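You operate a simulated robot arm through the tools that you are given. There is no shell and no other tool.

The job below is to be done with a simulated robot arm. You get a single attempt, and the scene is never put back.

Task
Change the crank winder's empty feed bobbin for the Thick one.
Fine: brake on first and leave it on; empty bobbin on tray N30; push the guide in; leave the others.

The check looks at the end state, three seconds after you hand in, the way a careful person would. Anything else that was tipped, shoved, dropped, spilled or broken makes it a failure.

Robot
A 7-joint arm with a two-finger parallel gripper, fixed in place. Base frame: the origin is at the foot of the arm, x ahead of it, y to its left, z up; the work surface is at about z = 780. Readings come in mm, degrees, newtons and seconds.
Its first joint turns from -149.0 to 149.0 degrees. Payload 3.43 kg.
Tool frame: the origin (TCP) lies between the finger pads and is the grasp point; the fingertips stand 30 mm ahead of it; z points along the fingers, y is the line along which they close. Largest opening 94 mm; finger width 28, thickness 10; the body of the gripper, 50 by 96 mm, starts 55 mm behind the TCP.
Orientation is told as [roll, pitch, yaw] about the base's x, y, z axes, in that order, counted from this pose: with the fingers straight down and closing along the base's y, the tool's x points along the base's -x, its y along +y and its z along -z.

Tools
- The arm moves only by the tool move_arm. Its argument "rows" is a list of rows, each an object (a shift or turn left out is 0, a gripper value left out holds the last) with "xyz": the shift along the base's x, y, z in mm, a list of three; "rot": the turn, a rotation vector about the base's x, y, z in degrees, a list of three; "grip": the opening in per cent of the stroke, from 0 (shut) to 100 (fully open). In form: [{"xyz": [x, y, z], "rot": [wx, wy, wz], "grip": grip}, ...]. A call has 1 to 20 rows; each row is the pose to reach, as a shift and turn from the pose commanded when the call began. A row lasts 0.2 s, in which the tool goes at most 50 mm and 8.6 degrees; a call with a longer step from one row to the next is refused whole, and so is a gripper value outside its range. A pose out of reach is approached as far as the arm can. The call stops where the force on the tool passes 90 N (or 10 N more than at its start, if that is more) or the arm is blocked; 0.2 s more then pass. The fingers move at their own pace (about 45 mm/s each) and stop on an object; they squeeze with about 34 N. The grip force told is the motor's: it shows also when the fingers shut on nothing. Time passes only in rows, and 0.2 s behind the last, so rows that repeat a pose let the fingers close. The reply holds the time, the measured pose of the TCP, the force on the tool along the base axes, the opening and the grip force, in the units named above and with some noise, with the torque about the TCP (base axes, N m) and any sound that the robot's microphone picked up.
- Cameras (640 x 400 px; columns grow to the right, rows downward): "scene" is fixed at [225.9, 519, 1507.8]; the picture's right is [0.96, 0.29, 0.00], its down [0.22, -0.71, -0.67] and it looks along [-0.19, 0.64, -0.75] (base axes); focal length 308 px, centre (320, 200). "wrist" rides on the gripper at [76, 14, -103] in the tool frame; the picture's right is [-0.18, 0.98, 0.00], its down [-0.75, -0.14, -0.64] and it looks along [-0.63, -0.12, 0.77] (tool axes); focal length 243 px, centre (320, 200). There is no depth. A picture from a camera that has moved, and an enlarged one, comes with that camera's place and axes in the base frame and with its lens. The place of the scene camera against the robot may be out by one fixed shift of up to 25 mm in any direction.
- grab_frame(camera): a new picture of that camera. No time passes.
- close_up(camera, box): a new picture of the part [left, top, right, bottom] of that camera's present view, enlarged. No time passes.
- finish_job(): hands the job in; it is judged then, once.

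Places have to be worked out from the pictures, the camera data and where the tool is seen. Open the gripper and draw the arm clear of the work before you hand the job in, unless the task says otherwise.

The tools are called after "Request:" by a JSON object that holds its "method" and its "body". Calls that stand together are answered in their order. move_arm: Moves the arm, as the interface text tells. Its arguments: {"type":"object","properties":{"rows":{"type":"array","items":{"type":"object","properties":{"xyz":{"type":"array","items":{"type":"number"}},"rot":{"type":"array","items":{"type":"number"}},"grip":{"type":"number"}}}}},"required":["rows"]} The other tools are called the same way: grab_frame (camera) takes a picture; close_up (camera, box) takes an enlarged picture of a part of a camera's view; finish_job () hands the job in.

At the start:

```text
time_s: 0.0
tcp_pos: [-93.6, 983.1, 1110.3]
orientation: [0.1, 0.0, 0.0]
ft_force: [0.4, -0.1, 0.0]
torque: [-0.02, -0.02, 0.01]
gripper_width: 93.7
grip_force: 0.0
```

scene: 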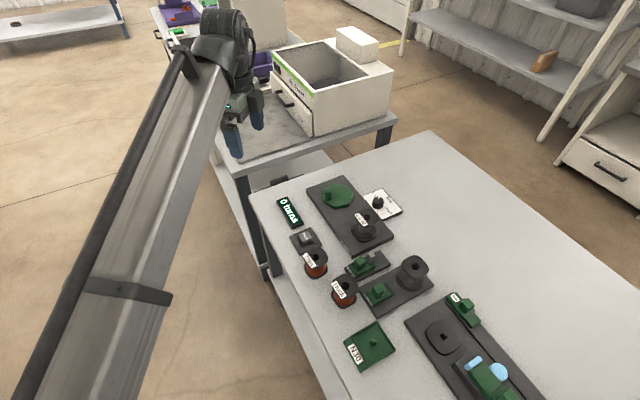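
wrist: 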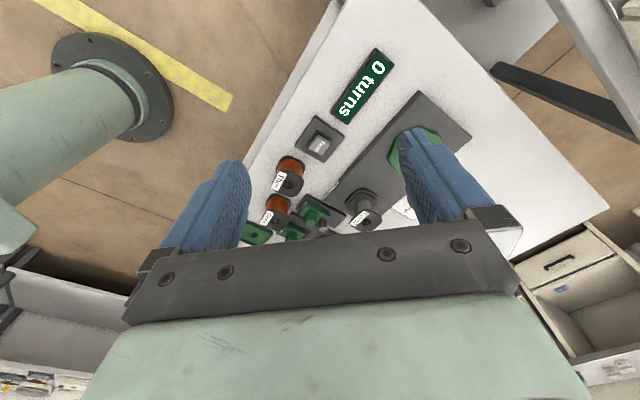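

I'll start by looking at the scene in enlarged views to identify the parts.

Request:
{"method": "close_up", "body": {"camera": "scene", "box": [240, 160, 440, 285]}}

Request:
{"method": "close_up", "body": {"camera": "scene", "box": [320, 240, 560, 400]}}

Request:
{"method": "close_up", "body": {"camera": "wrist", "box": [220, 40, 480, 250]}}

```text
3.20 times, centred on (340, 222) of scene
camera zoom: at [225.9, 519.0, 1507.8], right [0.96, 0.29, 0.0], down [0.22, -0.71, -0.67], along [-0.19, 0.64, -0.75], focal length 986 px, centre (256, 128)
```

zoom: 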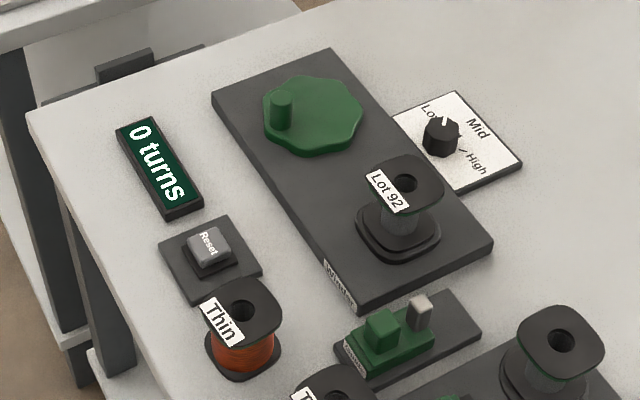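

```text
2.50 times, centred on (440, 320) of scene
camera zoom: at [225.9, 519.0, 1507.8], right [0.96, 0.29, 0.0], down [0.22, -0.71, -0.67], along [-0.19, 0.64, -0.75], focal length 770 px, centre (20, -100)
```

zoom: 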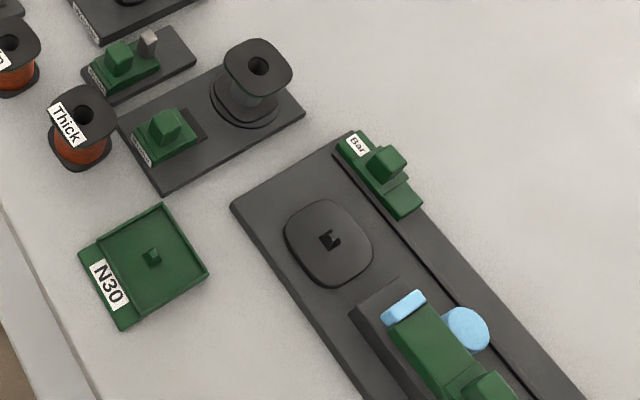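

```text
1.90 times, centred on (350, 145) of wrist
camera zoom: at [-168.5, 997.1, 1213.2], right [0.18, 0.98, 0.0], down [0.75, -0.14, 0.64], along [0.63, -0.12, -0.77], focal length 462 px, centre (263, 305)
```

zoom: 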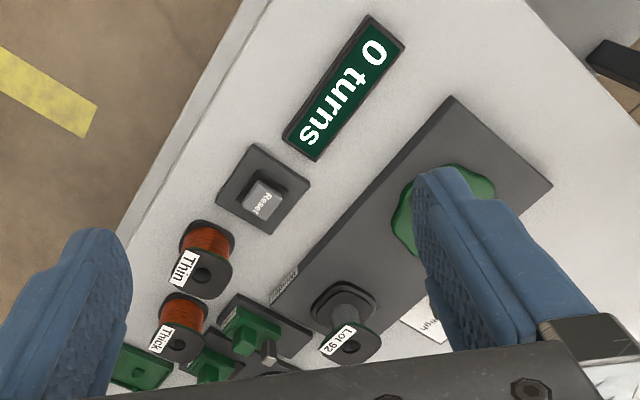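

I'll zoom in on the labels to tell the brake, guide and feed apart.

Request:
{"method": "close_up", "body": {"camera": "scene", "box": [335, 240, 435, 315]}}

Request:
{"method": "close_up", "body": {"camera": "scene", "box": [335, 245, 395, 285]}}

Request:
{"method": "close_up", "body": {"camera": "scene", "box": [350, 275, 410, 320]}}

Request:
{"method": "close_up", "body": {"camera": "scene", "box": [400, 280, 560, 400]}}

Request:
{"method": "close_up", "body": {"camera": "scene", "box": [330, 200, 400, 260]}}

Request:
{"method": "close_up", "body": {"camera": "scene", "box": [285, 240, 365, 310]}}

```text
5.33 times, centred on (385, 278) of scene
camera zoom: at [225.9, 519.0, 1507.8], right [0.96, 0.29, 0.0], down [0.22, -0.71, -0.67], along [-0.19, 0.64, -0.75], focal length 1643 px, centre (-27, -213)
```

zoom: 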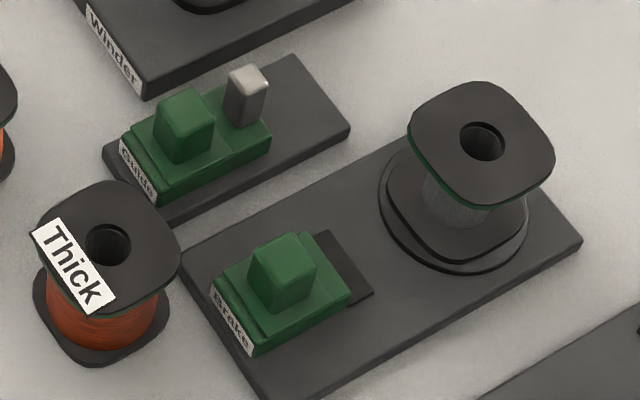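

```text
10.00 times, centred on (365, 265) of scene
camera zoom: at [225.9, 519.0, 1507.8], right [0.96, 0.29, 0.0], down [0.22, -0.71, -0.67], along [-0.19, 0.64, -0.75], focal length 3080 px, centre (-130, -450)
```

zoom: 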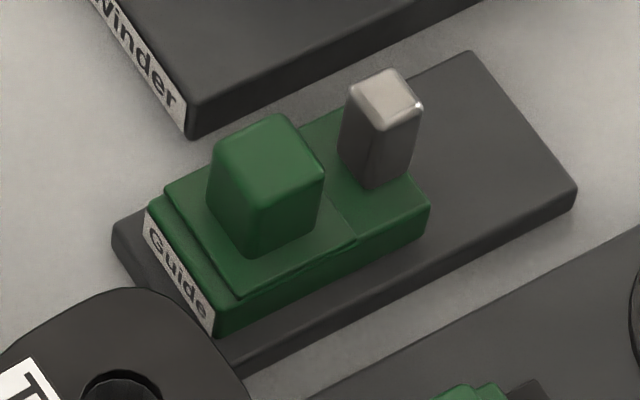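

```text
8.89 times, centred on (380, 298) of scene
camera zoom: at [225.9, 519.0, 1507.8], right [0.96, 0.29, 0.0], down [0.22, -0.71, -0.67], along [-0.19, 0.64, -0.75], focal length 2738 px, centre (-213, -667)
```

zoom: 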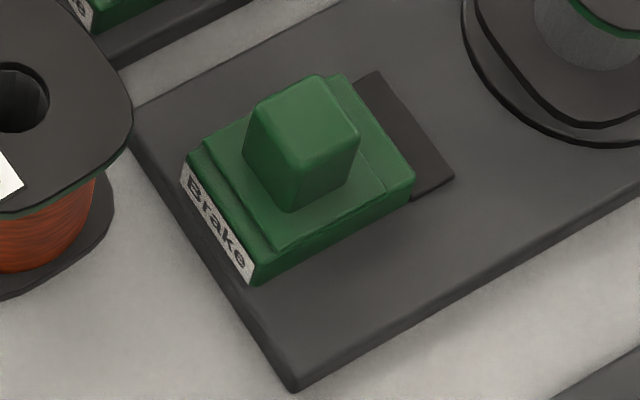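

```text
3.33 times, centred on (480, 340) of scene
camera zoom: at [225.9, 519.0, 1507.8], right [0.96, 0.29, 0.0], down [0.22, -0.71, -0.67], along [-0.19, 0.64, -0.75], focal length 1027 px, centre (-213, -267)
```

zoom: 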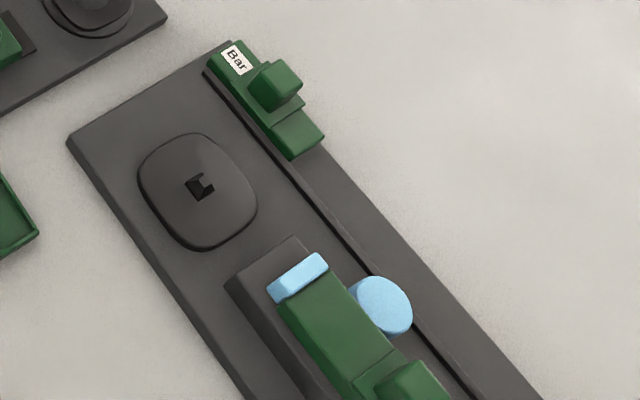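

```text
6.67 times, centred on (365, 230) of scene
camera zoom: at [225.9, 519.0, 1507.8], right [0.96, 0.29, 0.0], down [0.22, -0.71, -0.67], along [-0.19, 0.64, -0.75], focal length 2054 px, centre (20, 0)
```

zoom: 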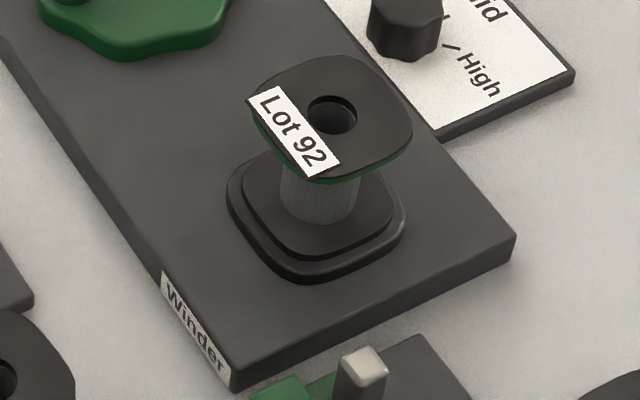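

```text
5.71 times, centred on (325, 275) of scene
camera zoom: at [225.9, 519.0, 1507.8], right [0.96, 0.29, 0.0], down [0.22, -0.71, -0.67], along [-0.19, 0.64, -0.75], focal length 1760 px, centre (291, -229)
```

zoom: 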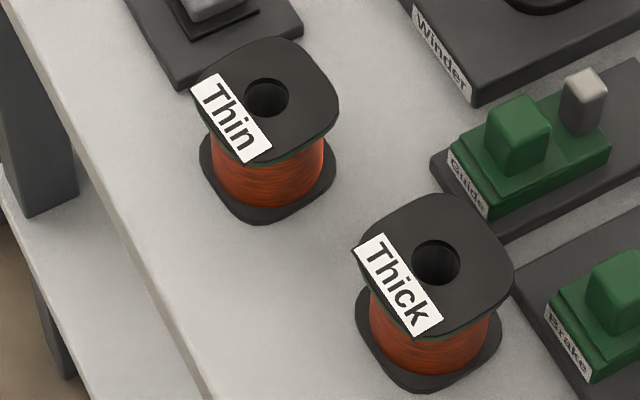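

The Feed station has a "Brake" slider beside the empty bobbin; the "Guide" slider sits on its own plate, and the Thick bobbin and tray N30 stand near the table's front edge. The table is turned about 43°, so I move high over the front of it and yaw the tool 42.75° to get a wrist view aligned with it.

Request:
{"method": "move_arm", "body": {"rows": [{"xyz": [29, -19.5, 0], "rot": [0, 0, 4.75], "grip": 100}, {"xyz": [58, -39, 0], "rot": [0, 0, 9.5]}, {"xyz": [87, -58.5, 0], "rot": [0, 0, 14.25]}, {"xyz": [116, -78, 0], "rot": [0, 0, 19]}, {"xyz": [145, -97.5, 0], "rot": [0, 0, 23.75]}, {"xyz": [174, -117, 0], "rot": [0, 0, 28.5]}, {"xyz": [203, -136.5, 0], "rot": [0, 0, 33.25]}, {"xyz": [232, -156, 0], "rot": [0, 0, 38]}, {"xyz": [260, -176, 0], "rot": [0, 0, 42.75]}, {"xyz": [260, -176, 0], "rot": [0, 0, 42.75]}, {"xyz": [260, -176, 0], "rot": [0, 0, 42.75]}]}}

```text
time_s: 2.4
tcp_pos: [168.9, 807.2, 1109.7]
orientation: [0.0, 0.0, 42.8]
ft_force: [0.1, 0.2, 0.2]
torque: [0.01, 0.01, 0.03]
gripper_width: 93.7
grip_force: 0.1
```

The move arrived as commanded. I take pictures from both cameras now.

Request:
{"method": "grab_frame", "body": {"camera": "wrist"}}

Request:
{"method": "grab_frame", "body": {"camera": "scene"}}

```text
taken
camera wrist: at [102.8, 765.6, 1213.5], right [-0.53, 0.85, 0.0], down [0.65, 0.41, 0.64], along [0.54, 0.34, -0.77], focal length 243 px, centre (320, 200)
```

wrist: 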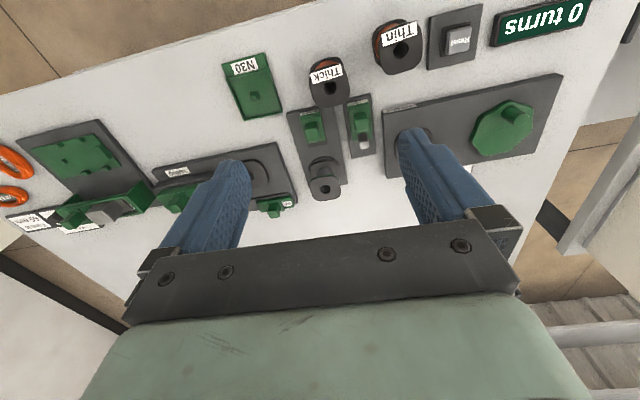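

```text
taken
```

scene: 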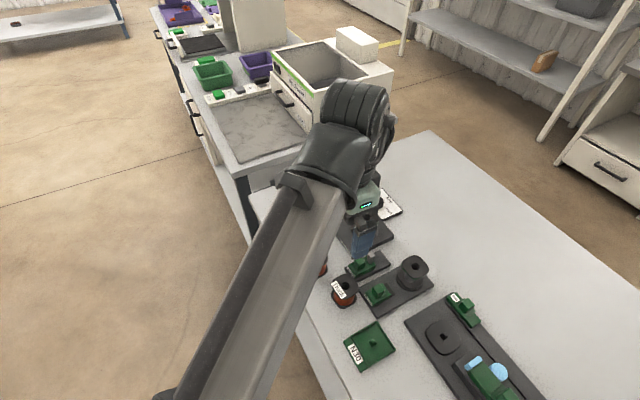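

I zoom into the wrist view of the feed, guide, Thick bobbin and tray.

Request:
{"method": "close_up", "body": {"camera": "wrist", "box": [270, 50, 400, 210]}}

Request:
{"method": "close_up", "body": {"camera": "wrist", "box": [210, 40, 350, 130]}}

Request:
{"method": "close_up", "body": {"camera": "wrist", "box": [0, 110, 310, 240]}}

```text
2.50 times, centred on (335, 130) of wrist
camera zoom: at [102.8, 765.6, 1213.5], right [-0.53, 0.85, 0.0], down [0.65, 0.41, 0.64], along [0.54, 0.34, -0.77], focal length 606 px, centre (282, 375)
```

zoom: 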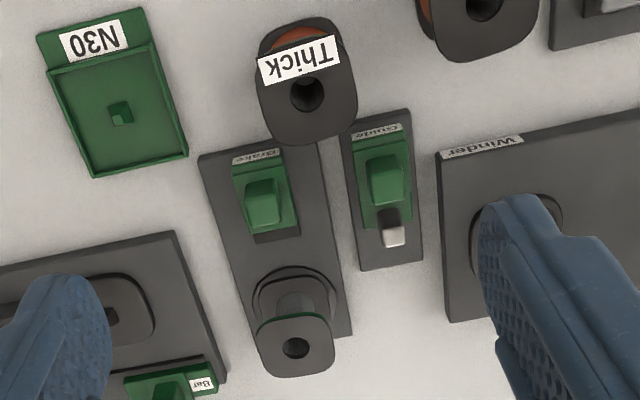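

```text
4.44 times, centred on (280, 85) of wrist
camera zoom: at [102.8, 765.6, 1213.5], right [-0.53, 0.85, 0.0], down [0.65, 0.41, 0.64], along [0.54, 0.34, -0.77], focal length 1078 px, centre (498, 711)
```

zoom: 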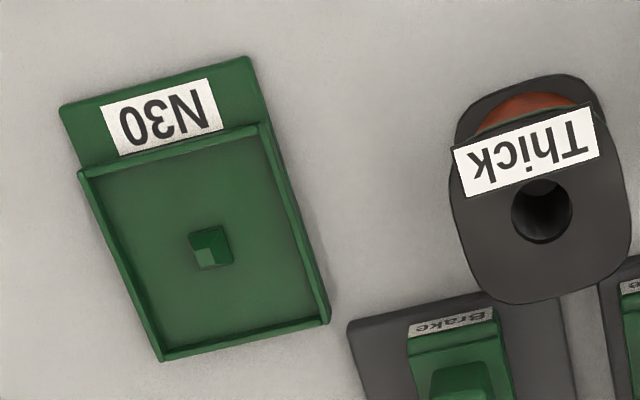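

```text
2.06 times, centred on (155, 175) of wrist
camera zoom: at [102.8, 765.6, 1213.5], right [-0.53, 0.85, 0.0], down [0.65, 0.41, 0.64], along [0.54, 0.34, -0.77], focal length 501 px, centre (661, 252)
```

zoom: 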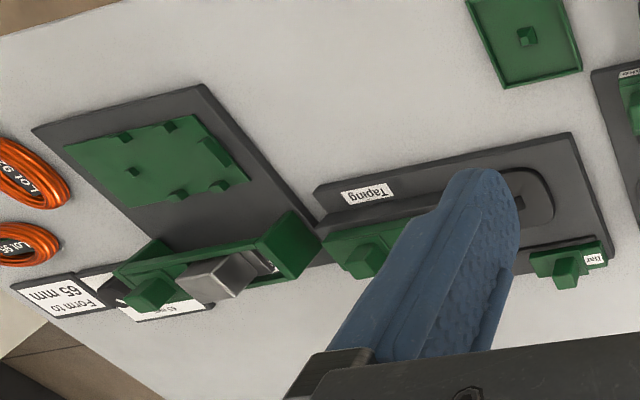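

The feed plate lies along the tool's forward direction, with the brake knob at roughly f≈762, l≈447 in the table-aligned frame. I move above the brake knob at z≈930 to look at it close up.

Request:
{"method": "move_arm", "body": {"rows": [{"xyz": [17, 8, -36], "grip": 60}, {"xyz": [34, 16, -72]}, {"xyz": [51, 24, -108]}, {"xyz": [68, 32, -144]}, {"xyz": [86, 39, -180]}, {"xyz": [86, 39, -180]}, {"xyz": [86, 39, -180]}]}}

Request:
{"method": "grab_frame", "body": {"camera": "wrist"}}

Request:
{"method": "close_up", "body": {"camera": "wrist", "box": [220, 20, 420, 200]}}

```text
time_s: 4.0
tcp_pos: [255.4, 847.4, 929.8]
orientation: [-0.1, 0.0, 42.8]
ft_force: [-0.3, 0.3, 0.8]
torque: [-0.01, 0.0, -0.01]
gripper_width: 56.3
grip_force: 0.0
```

```text
taken
camera wrist: at [188.9, 804.9, 1033.0], right [-0.53, 0.85, 0.0], down [0.65, 0.41, 0.64], along [0.54, 0.34, -0.77], focal length 243 px, centre (320, 200)
```

wrist: 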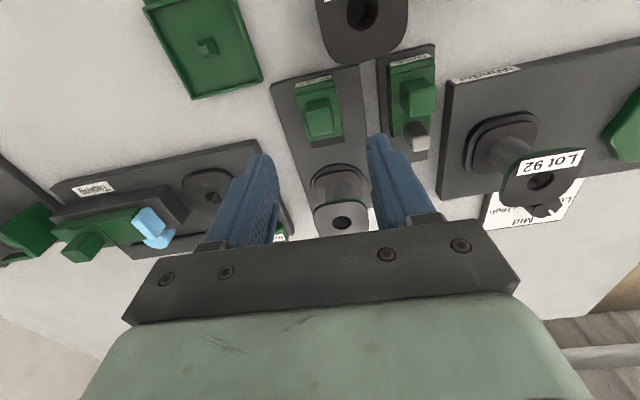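

```text
2.22 times, centred on (320, 110) of wrist
camera zoom: at [188.9, 804.9, 1033.0], right [-0.53, 0.85, 0.0], down [0.65, 0.41, 0.64], along [0.54, 0.34, -0.77], focal length 539 px, centre (320, 400)
```

zoom: 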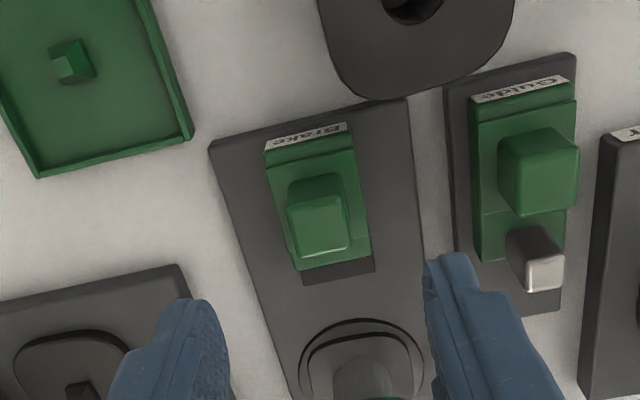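

I check the scene camera to calibrate its offset against the known fingertip position.

Request:
{"method": "close_up", "body": {"camera": "scene", "box": [320, 220, 440, 310]}}

```text
4.44 times, centred on (380, 265) of scene
camera zoom: at [225.9, 519.0, 1507.8], right [0.96, 0.29, 0.0], down [0.22, -0.71, -0.67], along [-0.19, 0.64, -0.75], focal length 1369 px, centre (53, -89)
```

zoom: 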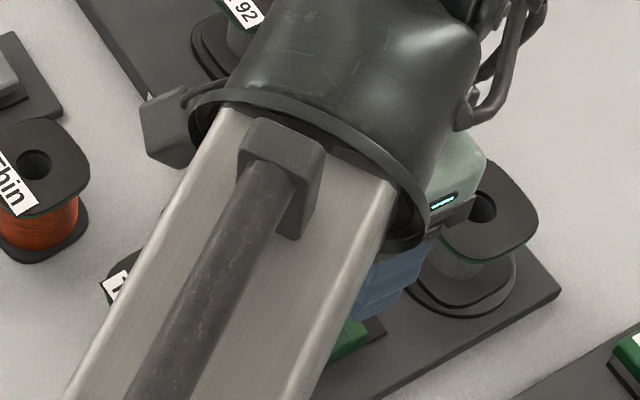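

The arm blocks the scene view here, so I rely on the wrist camera. I lower towards the knob with a small forward correction to check the alignment and height.

Request:
{"method": "move_arm", "body": {"rows": [{"xyz": [2, 1, -25]}, {"xyz": [4, 2, -50]}, {"xyz": [5.8, 2.6, -70]}, {"xyz": [5.8, 2.6, -70]}, {"xyz": [5.8, 2.6, -70]}]}}

Request:
{"method": "grab_frame", "body": {"camera": "wrist"}}

Request:
{"method": "close_up", "body": {"camera": "wrist", "box": [230, 60, 410, 240]}}

```text
time_s: 5.2
tcp_pos: [260.2, 848.1, 860.4]
orientation: [0.0, 0.0, 42.8]
ft_force: [0.0, -0.3, 0.4]
torque: [0.01, -0.03, -0.02]
gripper_width: 56.5
grip_force: 0.0
```

```text
taken
camera wrist: at [194.1, 806.6, 963.2], right [-0.53, 0.85, 0.0], down [0.65, 0.41, 0.64], along [0.54, 0.34, -0.77], focal length 243 px, centre (320, 200)
```

wrist: 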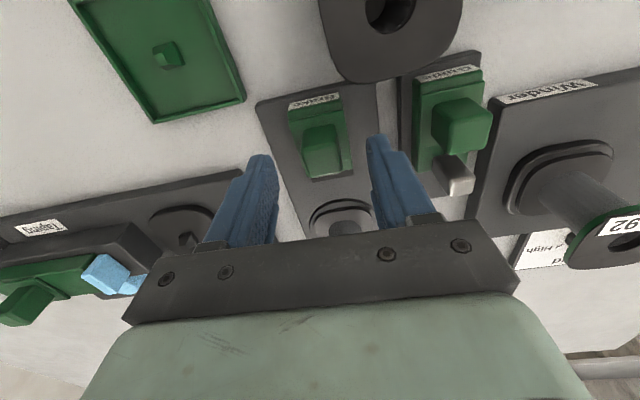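

```text
2.22 times, centred on (320, 150) of wrist
camera zoom: at [194.1, 806.6, 963.2], right [-0.53, 0.85, 0.0], down [0.65, 0.41, 0.64], along [0.54, 0.34, -0.77], focal length 539 px, centre (320, 311)
```

zoom: 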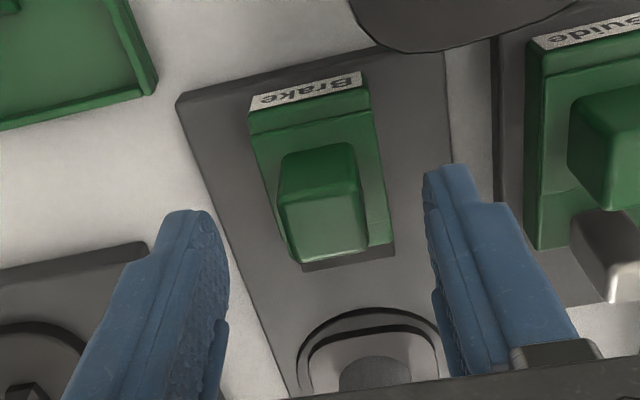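

Triangulating the brake knob top over three wrist views gives about f≈759, l≈448, z≈840–848, so I am about 6 mm too far out. I go down 15 mm with that correction and look again.

Request:
{"method": "move_arm", "body": {"rows": [{"xyz": [-4.5, -2, 0]}, {"xyz": [-4.5, -2, -8]}, {"xyz": [-4.5, -2, -15]}, {"xyz": [-4.5, -2, -15]}, {"xyz": [-4.5, -2, -15]}]}}

Request:
{"method": "close_up", "body": {"camera": "wrist", "box": [230, 60, 410, 240]}}

```text
time_s: 6.4
tcp_pos: [254.8, 847.4, 846.6]
orientation: [0.0, 0.0, 42.8]
ft_force: [0.0, 0.2, 0.5]
torque: [-0.01, 0.04, -0.02]
gripper_width: 56.5
grip_force: 0.1
```

```text
2.22 times, centred on (320, 150) of wrist
camera zoom: at [189.1, 805.0, 948.5], right [-0.53, 0.85, 0.0], down [0.65, 0.41, 0.64], along [0.54, 0.34, -0.77], focal length 539 px, centre (320, 311)
```

zoom: 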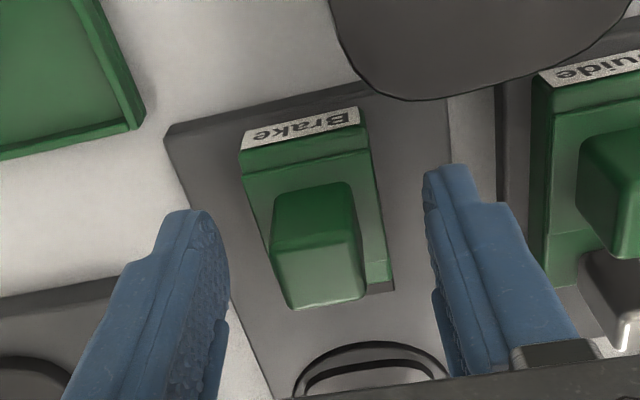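

The knob is now centred on the tool axis with its top at z≈842 and the slider body's top at about 819. I raise 6 mm so the tips stay above the slider body and close on the knob.

Request:
{"method": "move_arm", "body": {"rows": [{"xyz": [0, 0, 6]}, {"xyz": [0, 0, 6]}, {"xyz": [0, 0, 6], "grip": 10}, {"xyz": [0, 0, 6], "grip": 10}, {"xyz": [0, 0, 6], "grip": 10}, {"xyz": [0, 0, 6], "grip": 10}, {"xyz": [0, 0, 6], "grip": 10}]}}

Request:
{"method": "close_up", "body": {"camera": "wrist", "box": [230, 60, 410, 240]}}

```text
time_s: 8.0
tcp_pos: [254.9, 847.2, 851.1]
orientation: [0.1, 0.0, 42.7]
ft_force: [2.9, -2.5, -0.1]
torque: [-0.13, 0.01, 0.98]
gripper_width: 22.8
grip_force: 45.1
```

```text
2.22 times, centred on (320, 150) of wrist
camera zoom: at [189.8, 804.7, 954.7], right [-0.53, 0.85, 0.0], down [0.65, 0.41, 0.64], along [0.54, 0.34, -0.77], focal length 539 px, centre (320, 311)
```

zoom: 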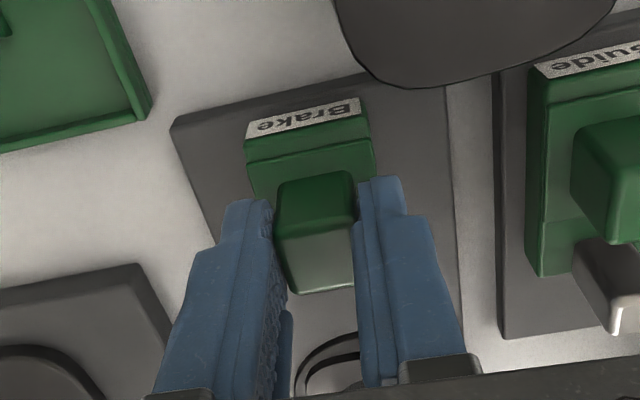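

The knob is held (22.8 mm wide). I push it forward toward the spindle in small steps and watch the force.

Request:
{"method": "move_arm", "body": {"rows": [{"xyz": [2.2, 2.04, 0]}, {"xyz": [4.4, 4.08, 0]}, {"xyz": [5.9, 5.4, 0]}, {"xyz": [5.9, 5.4, 0]}]}}

Request:
{"method": "close_up", "body": {"camera": "wrist", "box": [230, 60, 410, 240]}}

```text
time_s: 9.0
tcp_pos: [261.6, 853.1, 851.0]
orientation: [0.0, -0.1, 42.8]
ft_force: [0.2, -3.5, 2.5]
torque: [-0.21, 0.05, 1.0]
gripper_width: 22.3
grip_force: 45.1
```

```text
2.22 times, centred on (320, 150) of wrist
camera zoom: at [195.6, 810.5, 954.7], right [-0.53, 0.85, 0.0], down [0.65, 0.41, 0.64], along [0.54, 0.34, -0.77], focal length 539 px, centre (320, 311)
```

zoom: 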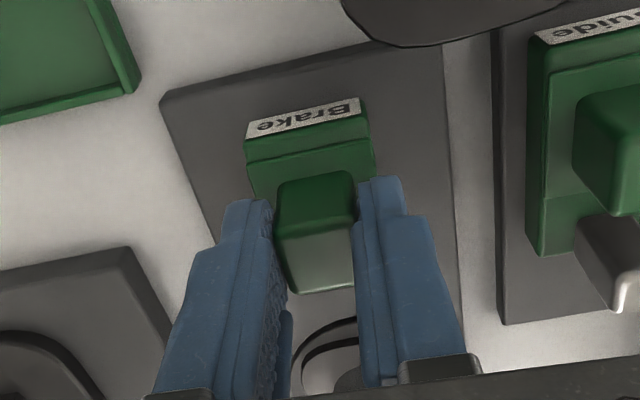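

The slider moved 8 mm with hardly any force, so that is the sliding direction. I continue in small steps until it stops.

Request:
{"method": "move_arm", "body": {"rows": [{"xyz": [1.5, 1.36, 0]}, {"xyz": [2.9, 2.7, 0]}, {"xyz": [4.4, 4.08, 0]}, {"xyz": [5.9, 5.4, 0]}, {"xyz": [5.9, 5.4, 0]}]}}

Request:
{"method": "close_up", "body": {"camera": "wrist", "box": [230, 60, 410, 240]}}

```text
time_s: 10.2
tcp_pos: [267.6, 857.2, 852.1]
orientation: [0.1, 0.0, 42.8]
ft_force: [1.1, -2.0, 10.2]
torque: [-0.73, 0.56, 0.91]
gripper_width: 22.4
grip_force: 44.8
```

```text
2.22 times, centred on (320, 150) of wrist
camera zoom: at [201.2, 816.0, 954.7], right [-0.53, 0.85, 0.0], down [0.65, 0.41, 0.64], along [0.54, 0.34, -0.77], focal length 539 px, centre (320, 311)
```

zoom: 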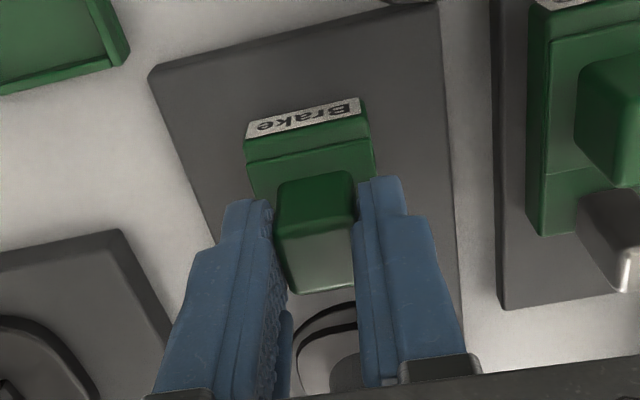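

The slider followed again, now 16 mm in total, with a small rise in load. I continue in 2 mm steps to find the stop.

Request:
{"method": "move_arm", "body": {"rows": [{"xyz": [0.75, 0.68, 0]}, {"xyz": [1.5, 1.36, 0]}, {"xyz": [2.2, 2.04, 0]}, {"xyz": [2.2, 2.04, 0]}]}}

Request:
{"method": "close_up", "body": {"camera": "wrist", "box": [230, 60, 410, 240]}}

Request:
{"method": "grab_frame", "body": {"camera": "wrist"}}

```text
time_s: 11.2
tcp_pos: [267.4, 861.4, 851.5]
orientation: [0.0, -0.1, 42.9]
ft_force: [-3.5, 0.8, 11.6]
torque: [-0.35, 0.27, 0.96]
gripper_width: 22.1
grip_force: 44.5
```

```text
2.22 times, centred on (320, 150) of wrist
camera zoom: at [203.2, 818.0, 954.6], right [-0.53, 0.85, 0.0], down [0.65, 0.41, 0.64], along [0.54, 0.34, -0.77], focal length 539 px, centre (320, 311)
```

zoom: 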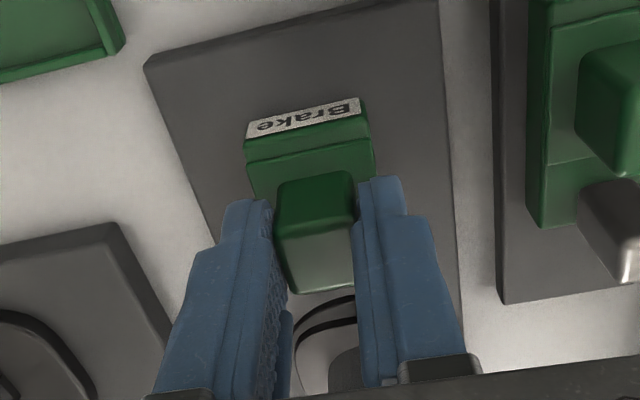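

```text
taken
camera wrist: at [203.2, 818.0, 954.6], right [-0.53, 0.85, 0.0], down [0.65, 0.41, 0.64], along [0.54, 0.34, -0.77], focal length 243 px, centre (320, 200)
```

wrist: 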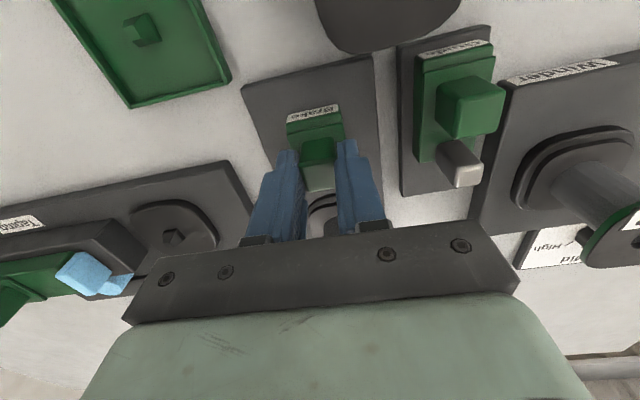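

The slider still follows without slip at 19 mm. I continue with tiny steps and watch for the end stop.

Request:
{"method": "move_arm", "body": {"rows": [{"xyz": [0.75, 0.68, 0]}, {"xyz": [1.5, 1.36, 0]}, {"xyz": [2.2, 2.04, 0]}, {"xyz": [2.2, 2.04, 0]}]}}

Request:
{"method": "close_up", "body": {"camera": "wrist", "box": [230, 60, 410, 240]}}

```text
time_s: 12.2
tcp_pos: [271.3, 863.4, 852.0]
orientation: [0.2, 0.1, 42.8]
ft_force: [-6.3, 2.6, 14.3]
torque: [0.06, 0.02, 0.95]
gripper_width: 22.1
grip_force: 45.4
```

```text
2.22 times, centred on (320, 150) of wrist
camera zoom: at [205.3, 820.0, 954.6], right [-0.53, 0.85, 0.0], down [0.65, 0.41, 0.64], along [0.54, 0.34, -0.77], focal length 539 px, centre (320, 311)
```

zoom: 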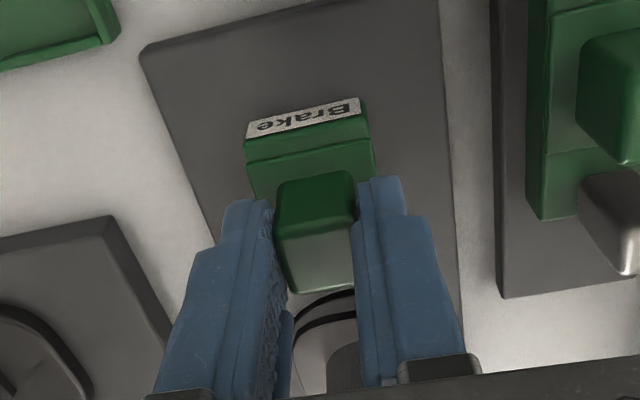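

Load stays low, but the torque of +0.95 N·m about z indicates the knob is yawed slightly counter-clockwise of the gripper. I turn the tool +1.5° in place, with a 1 mm relief toward +l, to find the true yaw.

Request:
{"method": "move_arm", "body": {"rows": [{"xyz": [-0.4, 0.4, 0], "rot": [0, 0, 0.75]}, {"xyz": [-0.7, 0.7, 0], "rot": [0, 0, 1.5]}, {"xyz": [-0.7, 0.7, 0], "rot": [0, 0, 1.5]}]}}

```text
time_s: 13.0
tcp_pos: [270.7, 861.8, 851.8]
orientation: [-0.1, -0.1, 44.3]
ft_force: [1.3, 0.8, 10.8]
torque: [0.2, -0.16, 0.77]
gripper_width: 22.1
grip_force: 44.7
```

Torque fell slightly and the side force vanished. I turn a bit more.

Request:
{"method": "move_arm", "body": {"rows": [{"xyz": [0, 0, 0], "rot": [0, 0, 0.75]}, {"xyz": [0, 0, 0], "rot": [0, 0, 1.5]}, {"xyz": [0, 0, 0], "rot": [0, 0, 1.5]}]}}

```text
time_s: 13.8
tcp_pos: [271.3, 863.2, 851.6]
orientation: [0.0, 0.0, 45.7]
ft_force: [2.9, -2.8, 9.0]
torque: [0.1, -0.17, -1.35]
gripper_width: 21.7
grip_force: 45.1
```

The torque changed sign, so the table yaw is about 44.8°. I turn back 0.8° and continue pushing along that direction in small steps.

Request:
{"method": "move_arm", "body": {"rows": [{"xyz": [0, 0, 0], "rot": [0, 0, -0.8]}, {"xyz": [0.7, 0.7, 0], "rot": [0, 0, -0.8]}, {"xyz": [1.4, 1.4, 0], "rot": [0, 0, -0.8]}, {"xyz": [2.1, 2.1, 0], "rot": [0, 0, -0.8]}, {"xyz": [2.1, 2.1, 0], "rot": [0, 0, -0.8]}]}}

Request:
{"method": "close_up", "body": {"camera": "wrist", "box": [230, 60, 410, 240]}}

```text
time_s: 15.0
tcp_pos: [273.3, 864.4, 850.6]
orientation: [-0.1, -0.1, 44.8]
ft_force: [0.9, -14.8, 7.4]
torque: [0.71, -0.98, 0.16]
gripper_width: 21.9
grip_force: 45.1
```

```text
2.22 times, centred on (320, 150) of wrist
camera zoom: at [208.5, 819.3, 954.5], right [-0.56, 0.83, 0.0], down [0.63, 0.43, 0.64], along [0.53, 0.36, -0.77], focal length 539 px, centre (320, 311)
```

zoom: 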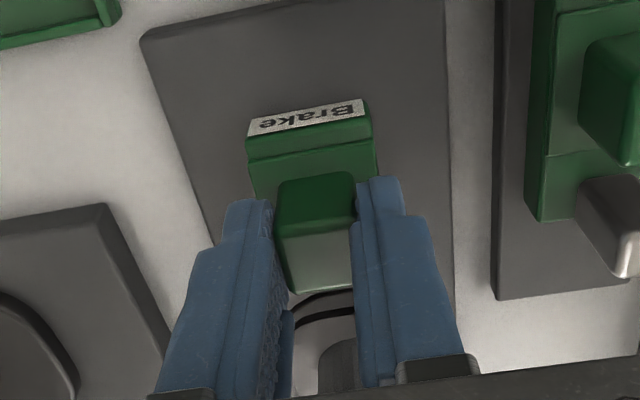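

Now there is about 10 N resisting forward motion plus 11 N sideways. I push 2 mm more with a small sideways relief to see whether this is the stop.

Request:
{"method": "move_arm", "body": {"rows": [{"xyz": [0.4, -0.4, 0]}, {"xyz": [1.1, 0.3, 0]}, {"xyz": [1.8, 1.0, 0]}, {"xyz": [1.8, 1.0, 0]}]}}

Request:
{"method": "close_up", "body": {"camera": "wrist", "box": [230, 60, 410, 240]}}

```text
time_s: 16.0
tcp_pos: [273.3, 864.3, 851.7]
orientation: [0.0, 0.4, 45.1]
ft_force: [-17.5, -26.4, 1.0]
torque: [0.2, -0.16, -0.02]
gripper_width: 21.6
grip_force: 44.9
```

```text
2.22 times, centred on (320, 150) of wrist
camera zoom: at [209.1, 819.8, 954.9], right [-0.56, 0.83, 0.0], down [0.63, 0.44, 0.64], along [0.53, 0.36, -0.77], focal length 539 px, centre (320, 311)
```

zoom: 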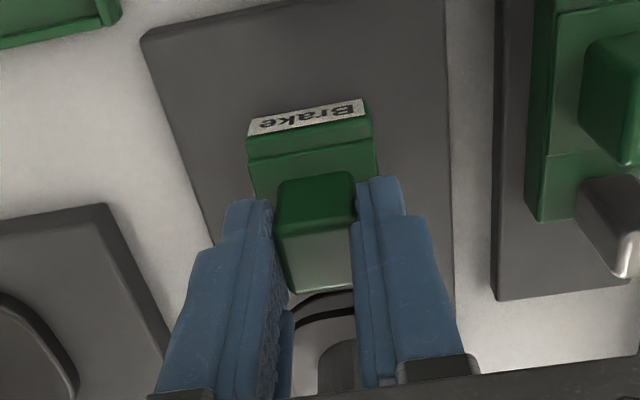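

The slider stopped moving and the forward resistance rose to about 31 N, so the brake is at its end stop after 25 mm. I relax the push, open the fingers just enough, and rise clear.

Request:
{"method": "move_arm", "body": {"rows": [{"xyz": [-0.7, -0.7, 0]}, {"xyz": [-0.7, -0.7, 0], "grip": 45}, {"xyz": [-0.7, -0.7, 0], "grip": 45}, {"xyz": [-0.7, -0.7, 0], "grip": 45}, {"xyz": [-0.7, -0.7, 15]}, {"xyz": [-0.7, -0.7, 40]}, {"xyz": [-0.7, -0.7, 75]}, {"xyz": [-0.7, -0.7, 75]}]}}

Request:
{"method": "grab_frame", "body": {"camera": "wrist"}}

Request:
{"method": "close_up", "body": {"camera": "wrist", "box": [230, 30, 410, 210]}}

```text
time_s: 17.8
tcp_pos: [275.4, 865.8, 926.2]
orientation: [0.0, 0.0, 45.0]
ft_force: [0.8, 0.0, 0.4]
torque: [0.01, -0.02, -0.01]
gripper_width: 42.1
grip_force: 0.1
```

```text
taken
camera wrist: at [210.0, 820.7, 1029.6], right [-0.56, 0.83, 0.0], down [0.63, 0.43, 0.64], along [0.53, 0.36, -0.77], focal length 243 px, centre (320, 200)
```

wrist: 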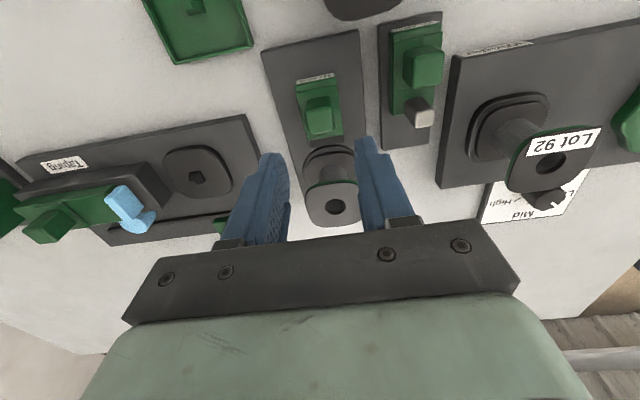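

```text
2.22 times, centred on (320, 120) of wrist
camera zoom: at [210.0, 820.7, 1029.6], right [-0.56, 0.83, 0.0], down [0.63, 0.43, 0.64], along [0.53, 0.36, -0.77], focal length 539 px, centre (320, 378)
```

zoom: 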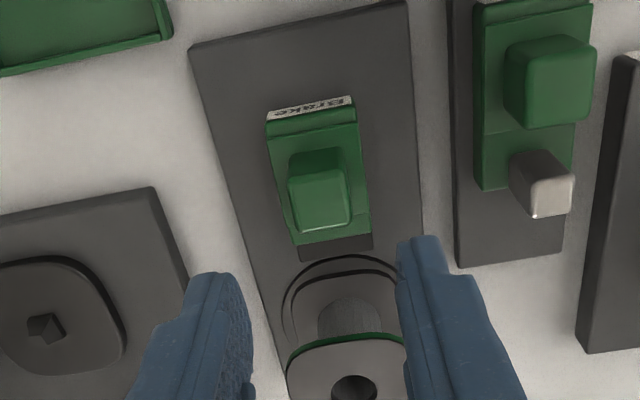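

The brake slider and its pad are now up against the feed disc, so the brake is on. Next I move over the empty feed bobbin, which I judge to be centred at x≈330, y≈922 with its top at z≈853, and open wider.

Request:
{"method": "move_arm", "body": {"rows": [{"xyz": [14, 14, 0], "grip": 90}, {"xyz": [28, 28, 0]}, {"xyz": [42, 42, 0]}, {"xyz": [54.7, 56.2, 0]}, {"xyz": [54.7, 56.2, -18]}, {"xyz": [54.7, 56.2, -18]}, {"xyz": [54.7, 56.2, -18]}]}}

Request:
{"method": "grab_frame", "body": {"camera": "wrist"}}

Request:
{"method": "close_up", "body": {"camera": "wrist", "box": [230, 40, 410, 220]}}

```text
time_s: 19.4
tcp_pos: [328.9, 921.1, 907.2]
orientation: [0.0, 0.1, 45.0]
ft_force: [-0.2, -0.2, -0.8]
torque: [0.02, 0.0, -0.01]
gripper_width: 84.8
grip_force: 0.0
```

```text
taken
camera wrist: at [264.5, 876.4, 1011.0], right [-0.56, 0.83, 0.0], down [0.63, 0.43, 0.64], along [0.53, 0.36, -0.77], focal length 243 px, centre (320, 200)
```

wrist: 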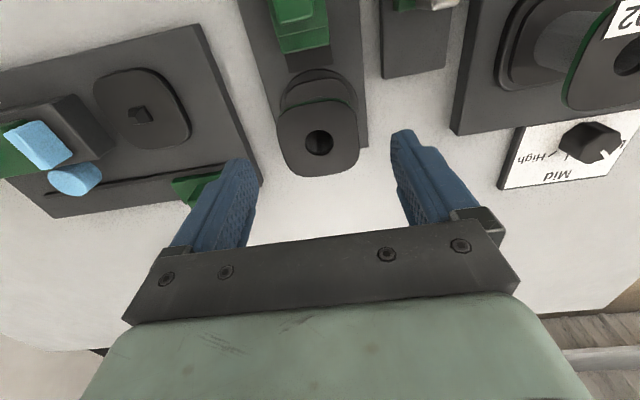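

```text
2.22 times, centred on (320, 130) of wrist
camera zoom: at [264.5, 876.4, 1011.0], right [-0.56, 0.83, 0.0], down [0.63, 0.43, 0.64], along [0.53, 0.36, -0.77], focal length 539 px, centre (320, 356)
```

zoom: 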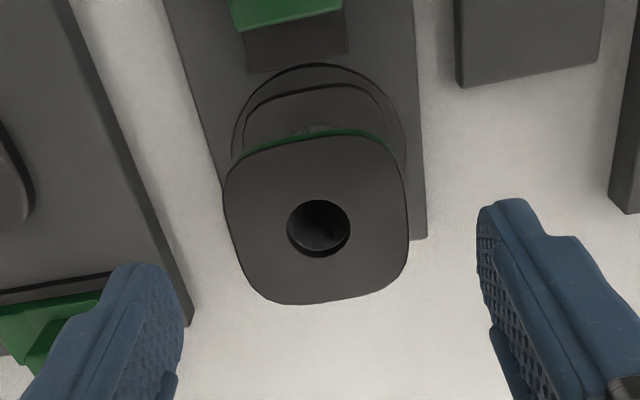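

The hole sits on the tool axis, with the flange top at z≈856 and about 57.5 mm across. I descend straight down around it to TCP z≈834, stopping before the fingertips get near the disc.

Request:
{"method": "move_arm", "body": {"rows": [{"xyz": [0, 0, -20]}, {"xyz": [0, 0, -40]}, {"xyz": [0, 0, -60]}, {"xyz": [0, 0, -73]}, {"xyz": [0, 0, -73]}, {"xyz": [0, 0, -73]}]}}

Request:
{"method": "grab_frame", "body": {"camera": "wrist"}}

Request:
{"method": "close_up", "body": {"camera": "scene", "box": [350, 230, 470, 330]}}

```text
time_s: 20.8
tcp_pos: [329.3, 921.8, 835.9]
orientation: [0.0, 0.0, 45.0]
ft_force: [0.1, 1.2, -0.3]
torque: [-0.01, 0.02, 0.04]
gripper_width: 84.6
grip_force: 0.0
```

```text
taken
camera wrist: at [264.8, 876.9, 938.2], right [-0.56, 0.83, 0.0], down [0.63, 0.43, 0.64], along [0.53, 0.36, -0.77], focal length 243 px, centre (320, 200)
```

wrist: 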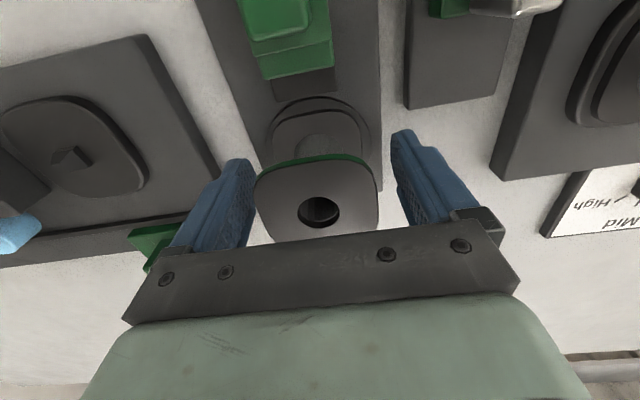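

```text
4.00 times, centred on (410, 280) of scene
camera zoom: at [225.9, 519.0, 1507.8], right [0.96, 0.29, 0.0], down [0.22, -0.71, -0.67], along [-0.19, 0.64, -0.75], focal length 1232 px, centre (-40, -120)
```

zoom: 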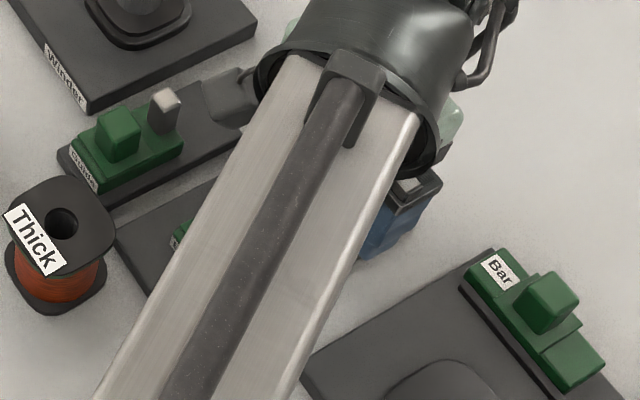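

The flange is centred between the fingers. I zoom in on the lower flange and disc to judge how far down the tips can go.

Request:
{"method": "close_up", "body": {"camera": "wrist", "box": [240, 80, 420, 200]}}

```text
3.33 times, centred on (330, 140) of wrist
camera zoom: at [264.8, 876.9, 938.2], right [-0.56, 0.83, 0.0], down [0.63, 0.43, 0.64], along [0.53, 0.36, -0.77], focal length 809 px, centre (287, 400)
```

zoom: 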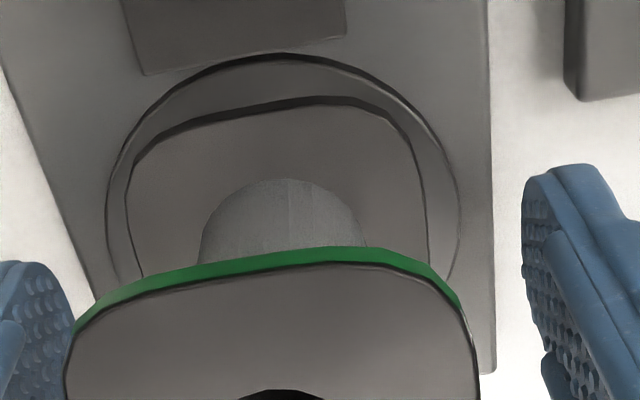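

The lower flange's top lies somewhere around z≈800–808 and the disc just below it. I go down 3 mm more (tips ≈ 803) and close; a reading near 57 mm means flanges, 66 mm would mean the disc.

Request:
{"method": "move_arm", "body": {"rows": [{"xyz": [0, 0, -3]}, {"xyz": [0, 0, -3], "grip": 50}, {"xyz": [0, 0, -3], "grip": 50}, {"xyz": [0, 0, -3], "grip": 50}, {"xyz": [0, 0, -3], "grip": 50}, {"xyz": [0, 0, -3], "grip": 50}]}}

Request:
{"method": "grab_frame", "body": {"camera": "wrist"}}

```text
time_s: 22.2
tcp_pos: [330.2, 920.6, 833.3]
orientation: [0.0, 0.1, 45.0]
ft_force: [0.2, -0.4, 0.8]
torque: [0.03, 0.0, -0.01]
gripper_width: 59.0
grip_force: 34.5
```

```text
taken
camera wrist: at [264.8, 877.0, 935.3], right [-0.56, 0.83, 0.0], down [0.63, 0.43, 0.64], along [0.53, 0.36, -0.77], focal length 243 px, centre (320, 200)
```

wrist: 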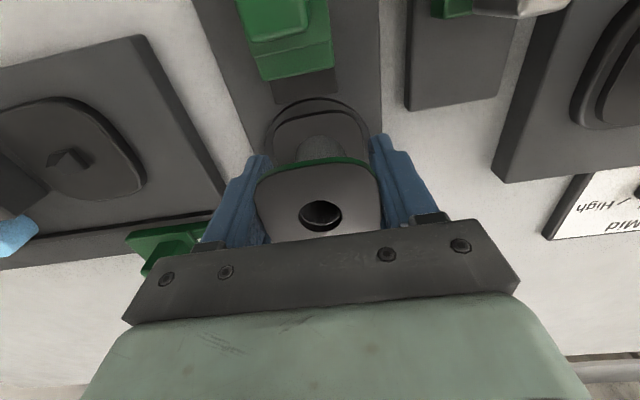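

The flanges are held at 59 mm with no side load. I lift slowly a few millimetres and check that it comes off freely.

Request:
{"method": "move_arm", "body": {"rows": [{"xyz": [0, 0, 2]}, {"xyz": [0, 0, 5]}, {"xyz": [0, 0, 9]}, {"xyz": [0, 0, 9]}]}}

Request:
{"method": "grab_frame", "body": {"camera": "wrist"}}

```text
time_s: 23.2
tcp_pos: [327.8, 921.5, 842.2]
orientation: [0.0, 0.0, 45.0]
ft_force: [-0.8, 0.0, -0.8]
torque: [-0.02, 0.0, 0.01]
gripper_width: 58.5
grip_force: 34.4
```

```text
taken
camera wrist: at [264.5, 877.1, 944.4], right [-0.56, 0.83, 0.0], down [0.63, 0.43, 0.64], along [0.53, 0.36, -0.77], focal length 243 px, centre (320, 200)
```

wrist: 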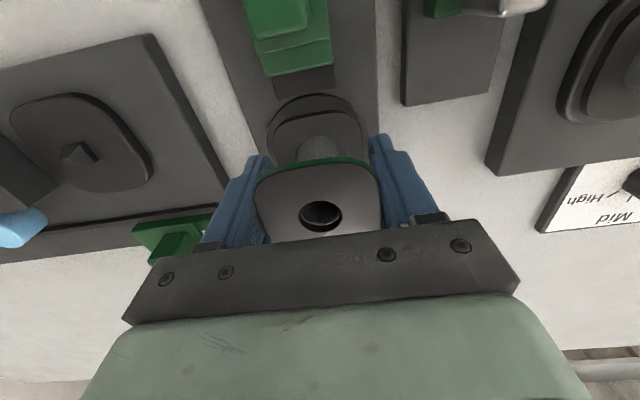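

The bobbin comes up freely (about 1 N). I lift to z≈930 and look at the bare spindle.

Request:
{"method": "move_arm", "body": {"rows": [{"xyz": [0, 0, 20]}, {"xyz": [0, 0, 50]}, {"xyz": [0, 0, 88]}, {"xyz": [0, 0, 88]}]}}

Request:
{"method": "grab_frame", "body": {"camera": "wrist"}}

Request:
{"method": "close_up", "body": {"camera": "wrist", "box": [230, 20, 410, 200]}}

```text
time_s: 24.2
tcp_pos: [328.6, 921.9, 929.4]
orientation: [0.0, 0.1, 45.0]
ft_force: [0.5, 0.2, -0.7]
torque: [0.02, -0.01, 0.0]
gripper_width: 58.6
grip_force: 34.1
```

```text
taken
camera wrist: at [264.9, 876.6, 1032.4], right [-0.56, 0.83, 0.0], down [0.63, 0.43, 0.64], along [0.53, 0.36, -0.77], focal length 243 px, centre (320, 200)
```

wrist: 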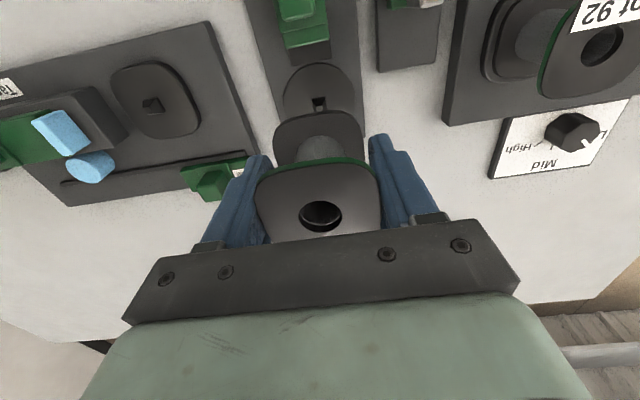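

```text
2.22 times, centred on (320, 110) of wrist
camera zoom: at [264.9, 876.6, 1032.4], right [-0.56, 0.83, 0.0], down [0.63, 0.43, 0.64], along [0.53, 0.36, -0.77], focal length 539 px, centre (320, 400)
```

zoom: 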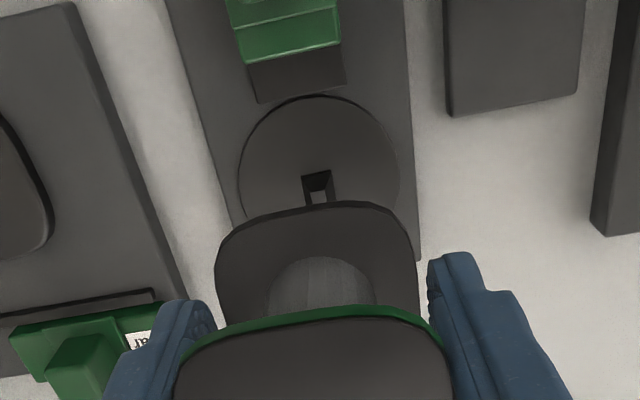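

I zoom on the taping station's similar spindle and the feed's socket to understand how the bobbin is located.

Request:
{"method": "close_up", "body": {"camera": "wrist", "box": [110, 60, 200, 140]}}

Request:
{"method": "close_up", "body": {"camera": "wrist", "box": [285, 70, 355, 120]}}

```text
5.00 times, centred on (155, 100) of wrist
camera zoom: at [264.9, 876.6, 1032.4], right [-0.56, 0.83, 0.0], down [0.63, 0.43, 0.64], along [0.53, 0.36, -0.77], focal length 1213 px, centre (1145, 700)
```

zoom: 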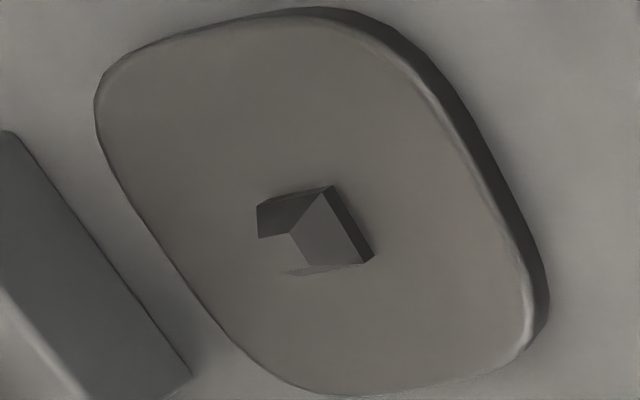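

```text
8.00 times, centred on (320, 95) of wrist
camera zoom: at [264.9, 876.6, 1032.4], right [-0.56, 0.83, 0.0], down [0.63, 0.43, 0.64], along [0.53, 0.36, -0.77], focal length 1941 px, centre (320, 1040)
```

zoom: 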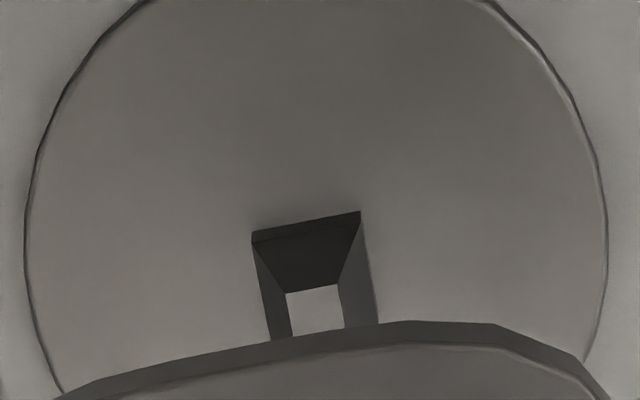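

The spindle is a small tapered square peg on a round disc, so the round hole has generous lead-in. I now carry the empty bobbin at z≈930 toward tray N30, stopping a bit outward of it so I can see the tray's peg.

Request:
{"method": "move_arm", "body": {"rows": [{"xyz": [-8, -36, 0]}, {"xyz": [-16, -72, 0]}, {"xyz": [-24, -108, 0]}, {"xyz": [-32.5, -143.2, 0]}, {"xyz": [-32.5, -143.2, 0]}, {"xyz": [-32.5, -143.2, 0]}]}}

Request:
{"method": "grab_frame", "body": {"camera": "wrist"}}

Request:
{"method": "close_up", "body": {"camera": "wrist", "box": [240, 0, 400, 110]}}

```text
time_s: 25.6
tcp_pos: [295.1, 777.6, 929.2]
orientation: [0.0, 0.1, 45.1]
ft_force: [0.4, -0.2, 0.2]
torque: [0.0, 0.0, 0.01]
gripper_width: 58.5
grip_force: 34.5
```

```text
taken
camera wrist: at [232.0, 733.2, 1032.1], right [-0.56, 0.83, 0.0], down [0.63, 0.43, 0.64], along [0.53, 0.36, -0.77], focal length 243 px, centre (320, 200)
```

wrist: 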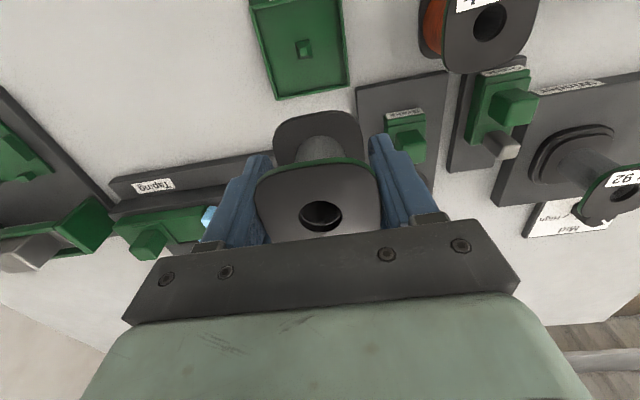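

```text
3.64 times, centred on (320, 55) of wrist
camera zoom: at [232.0, 733.2, 1032.1], right [-0.56, 0.83, 0.0], down [0.63, 0.43, 0.64], along [0.53, 0.36, -0.77], focal length 882 px, centre (320, 727)
```

zoom: 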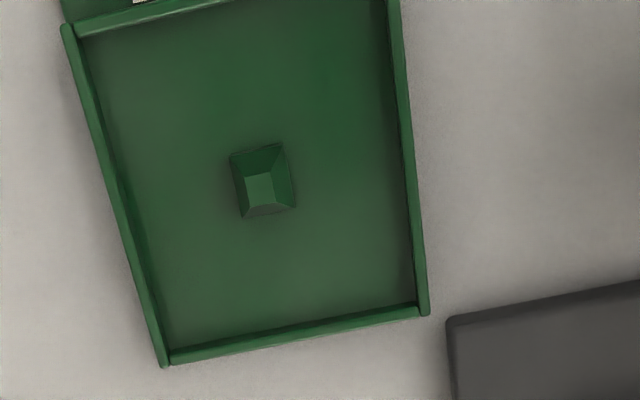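

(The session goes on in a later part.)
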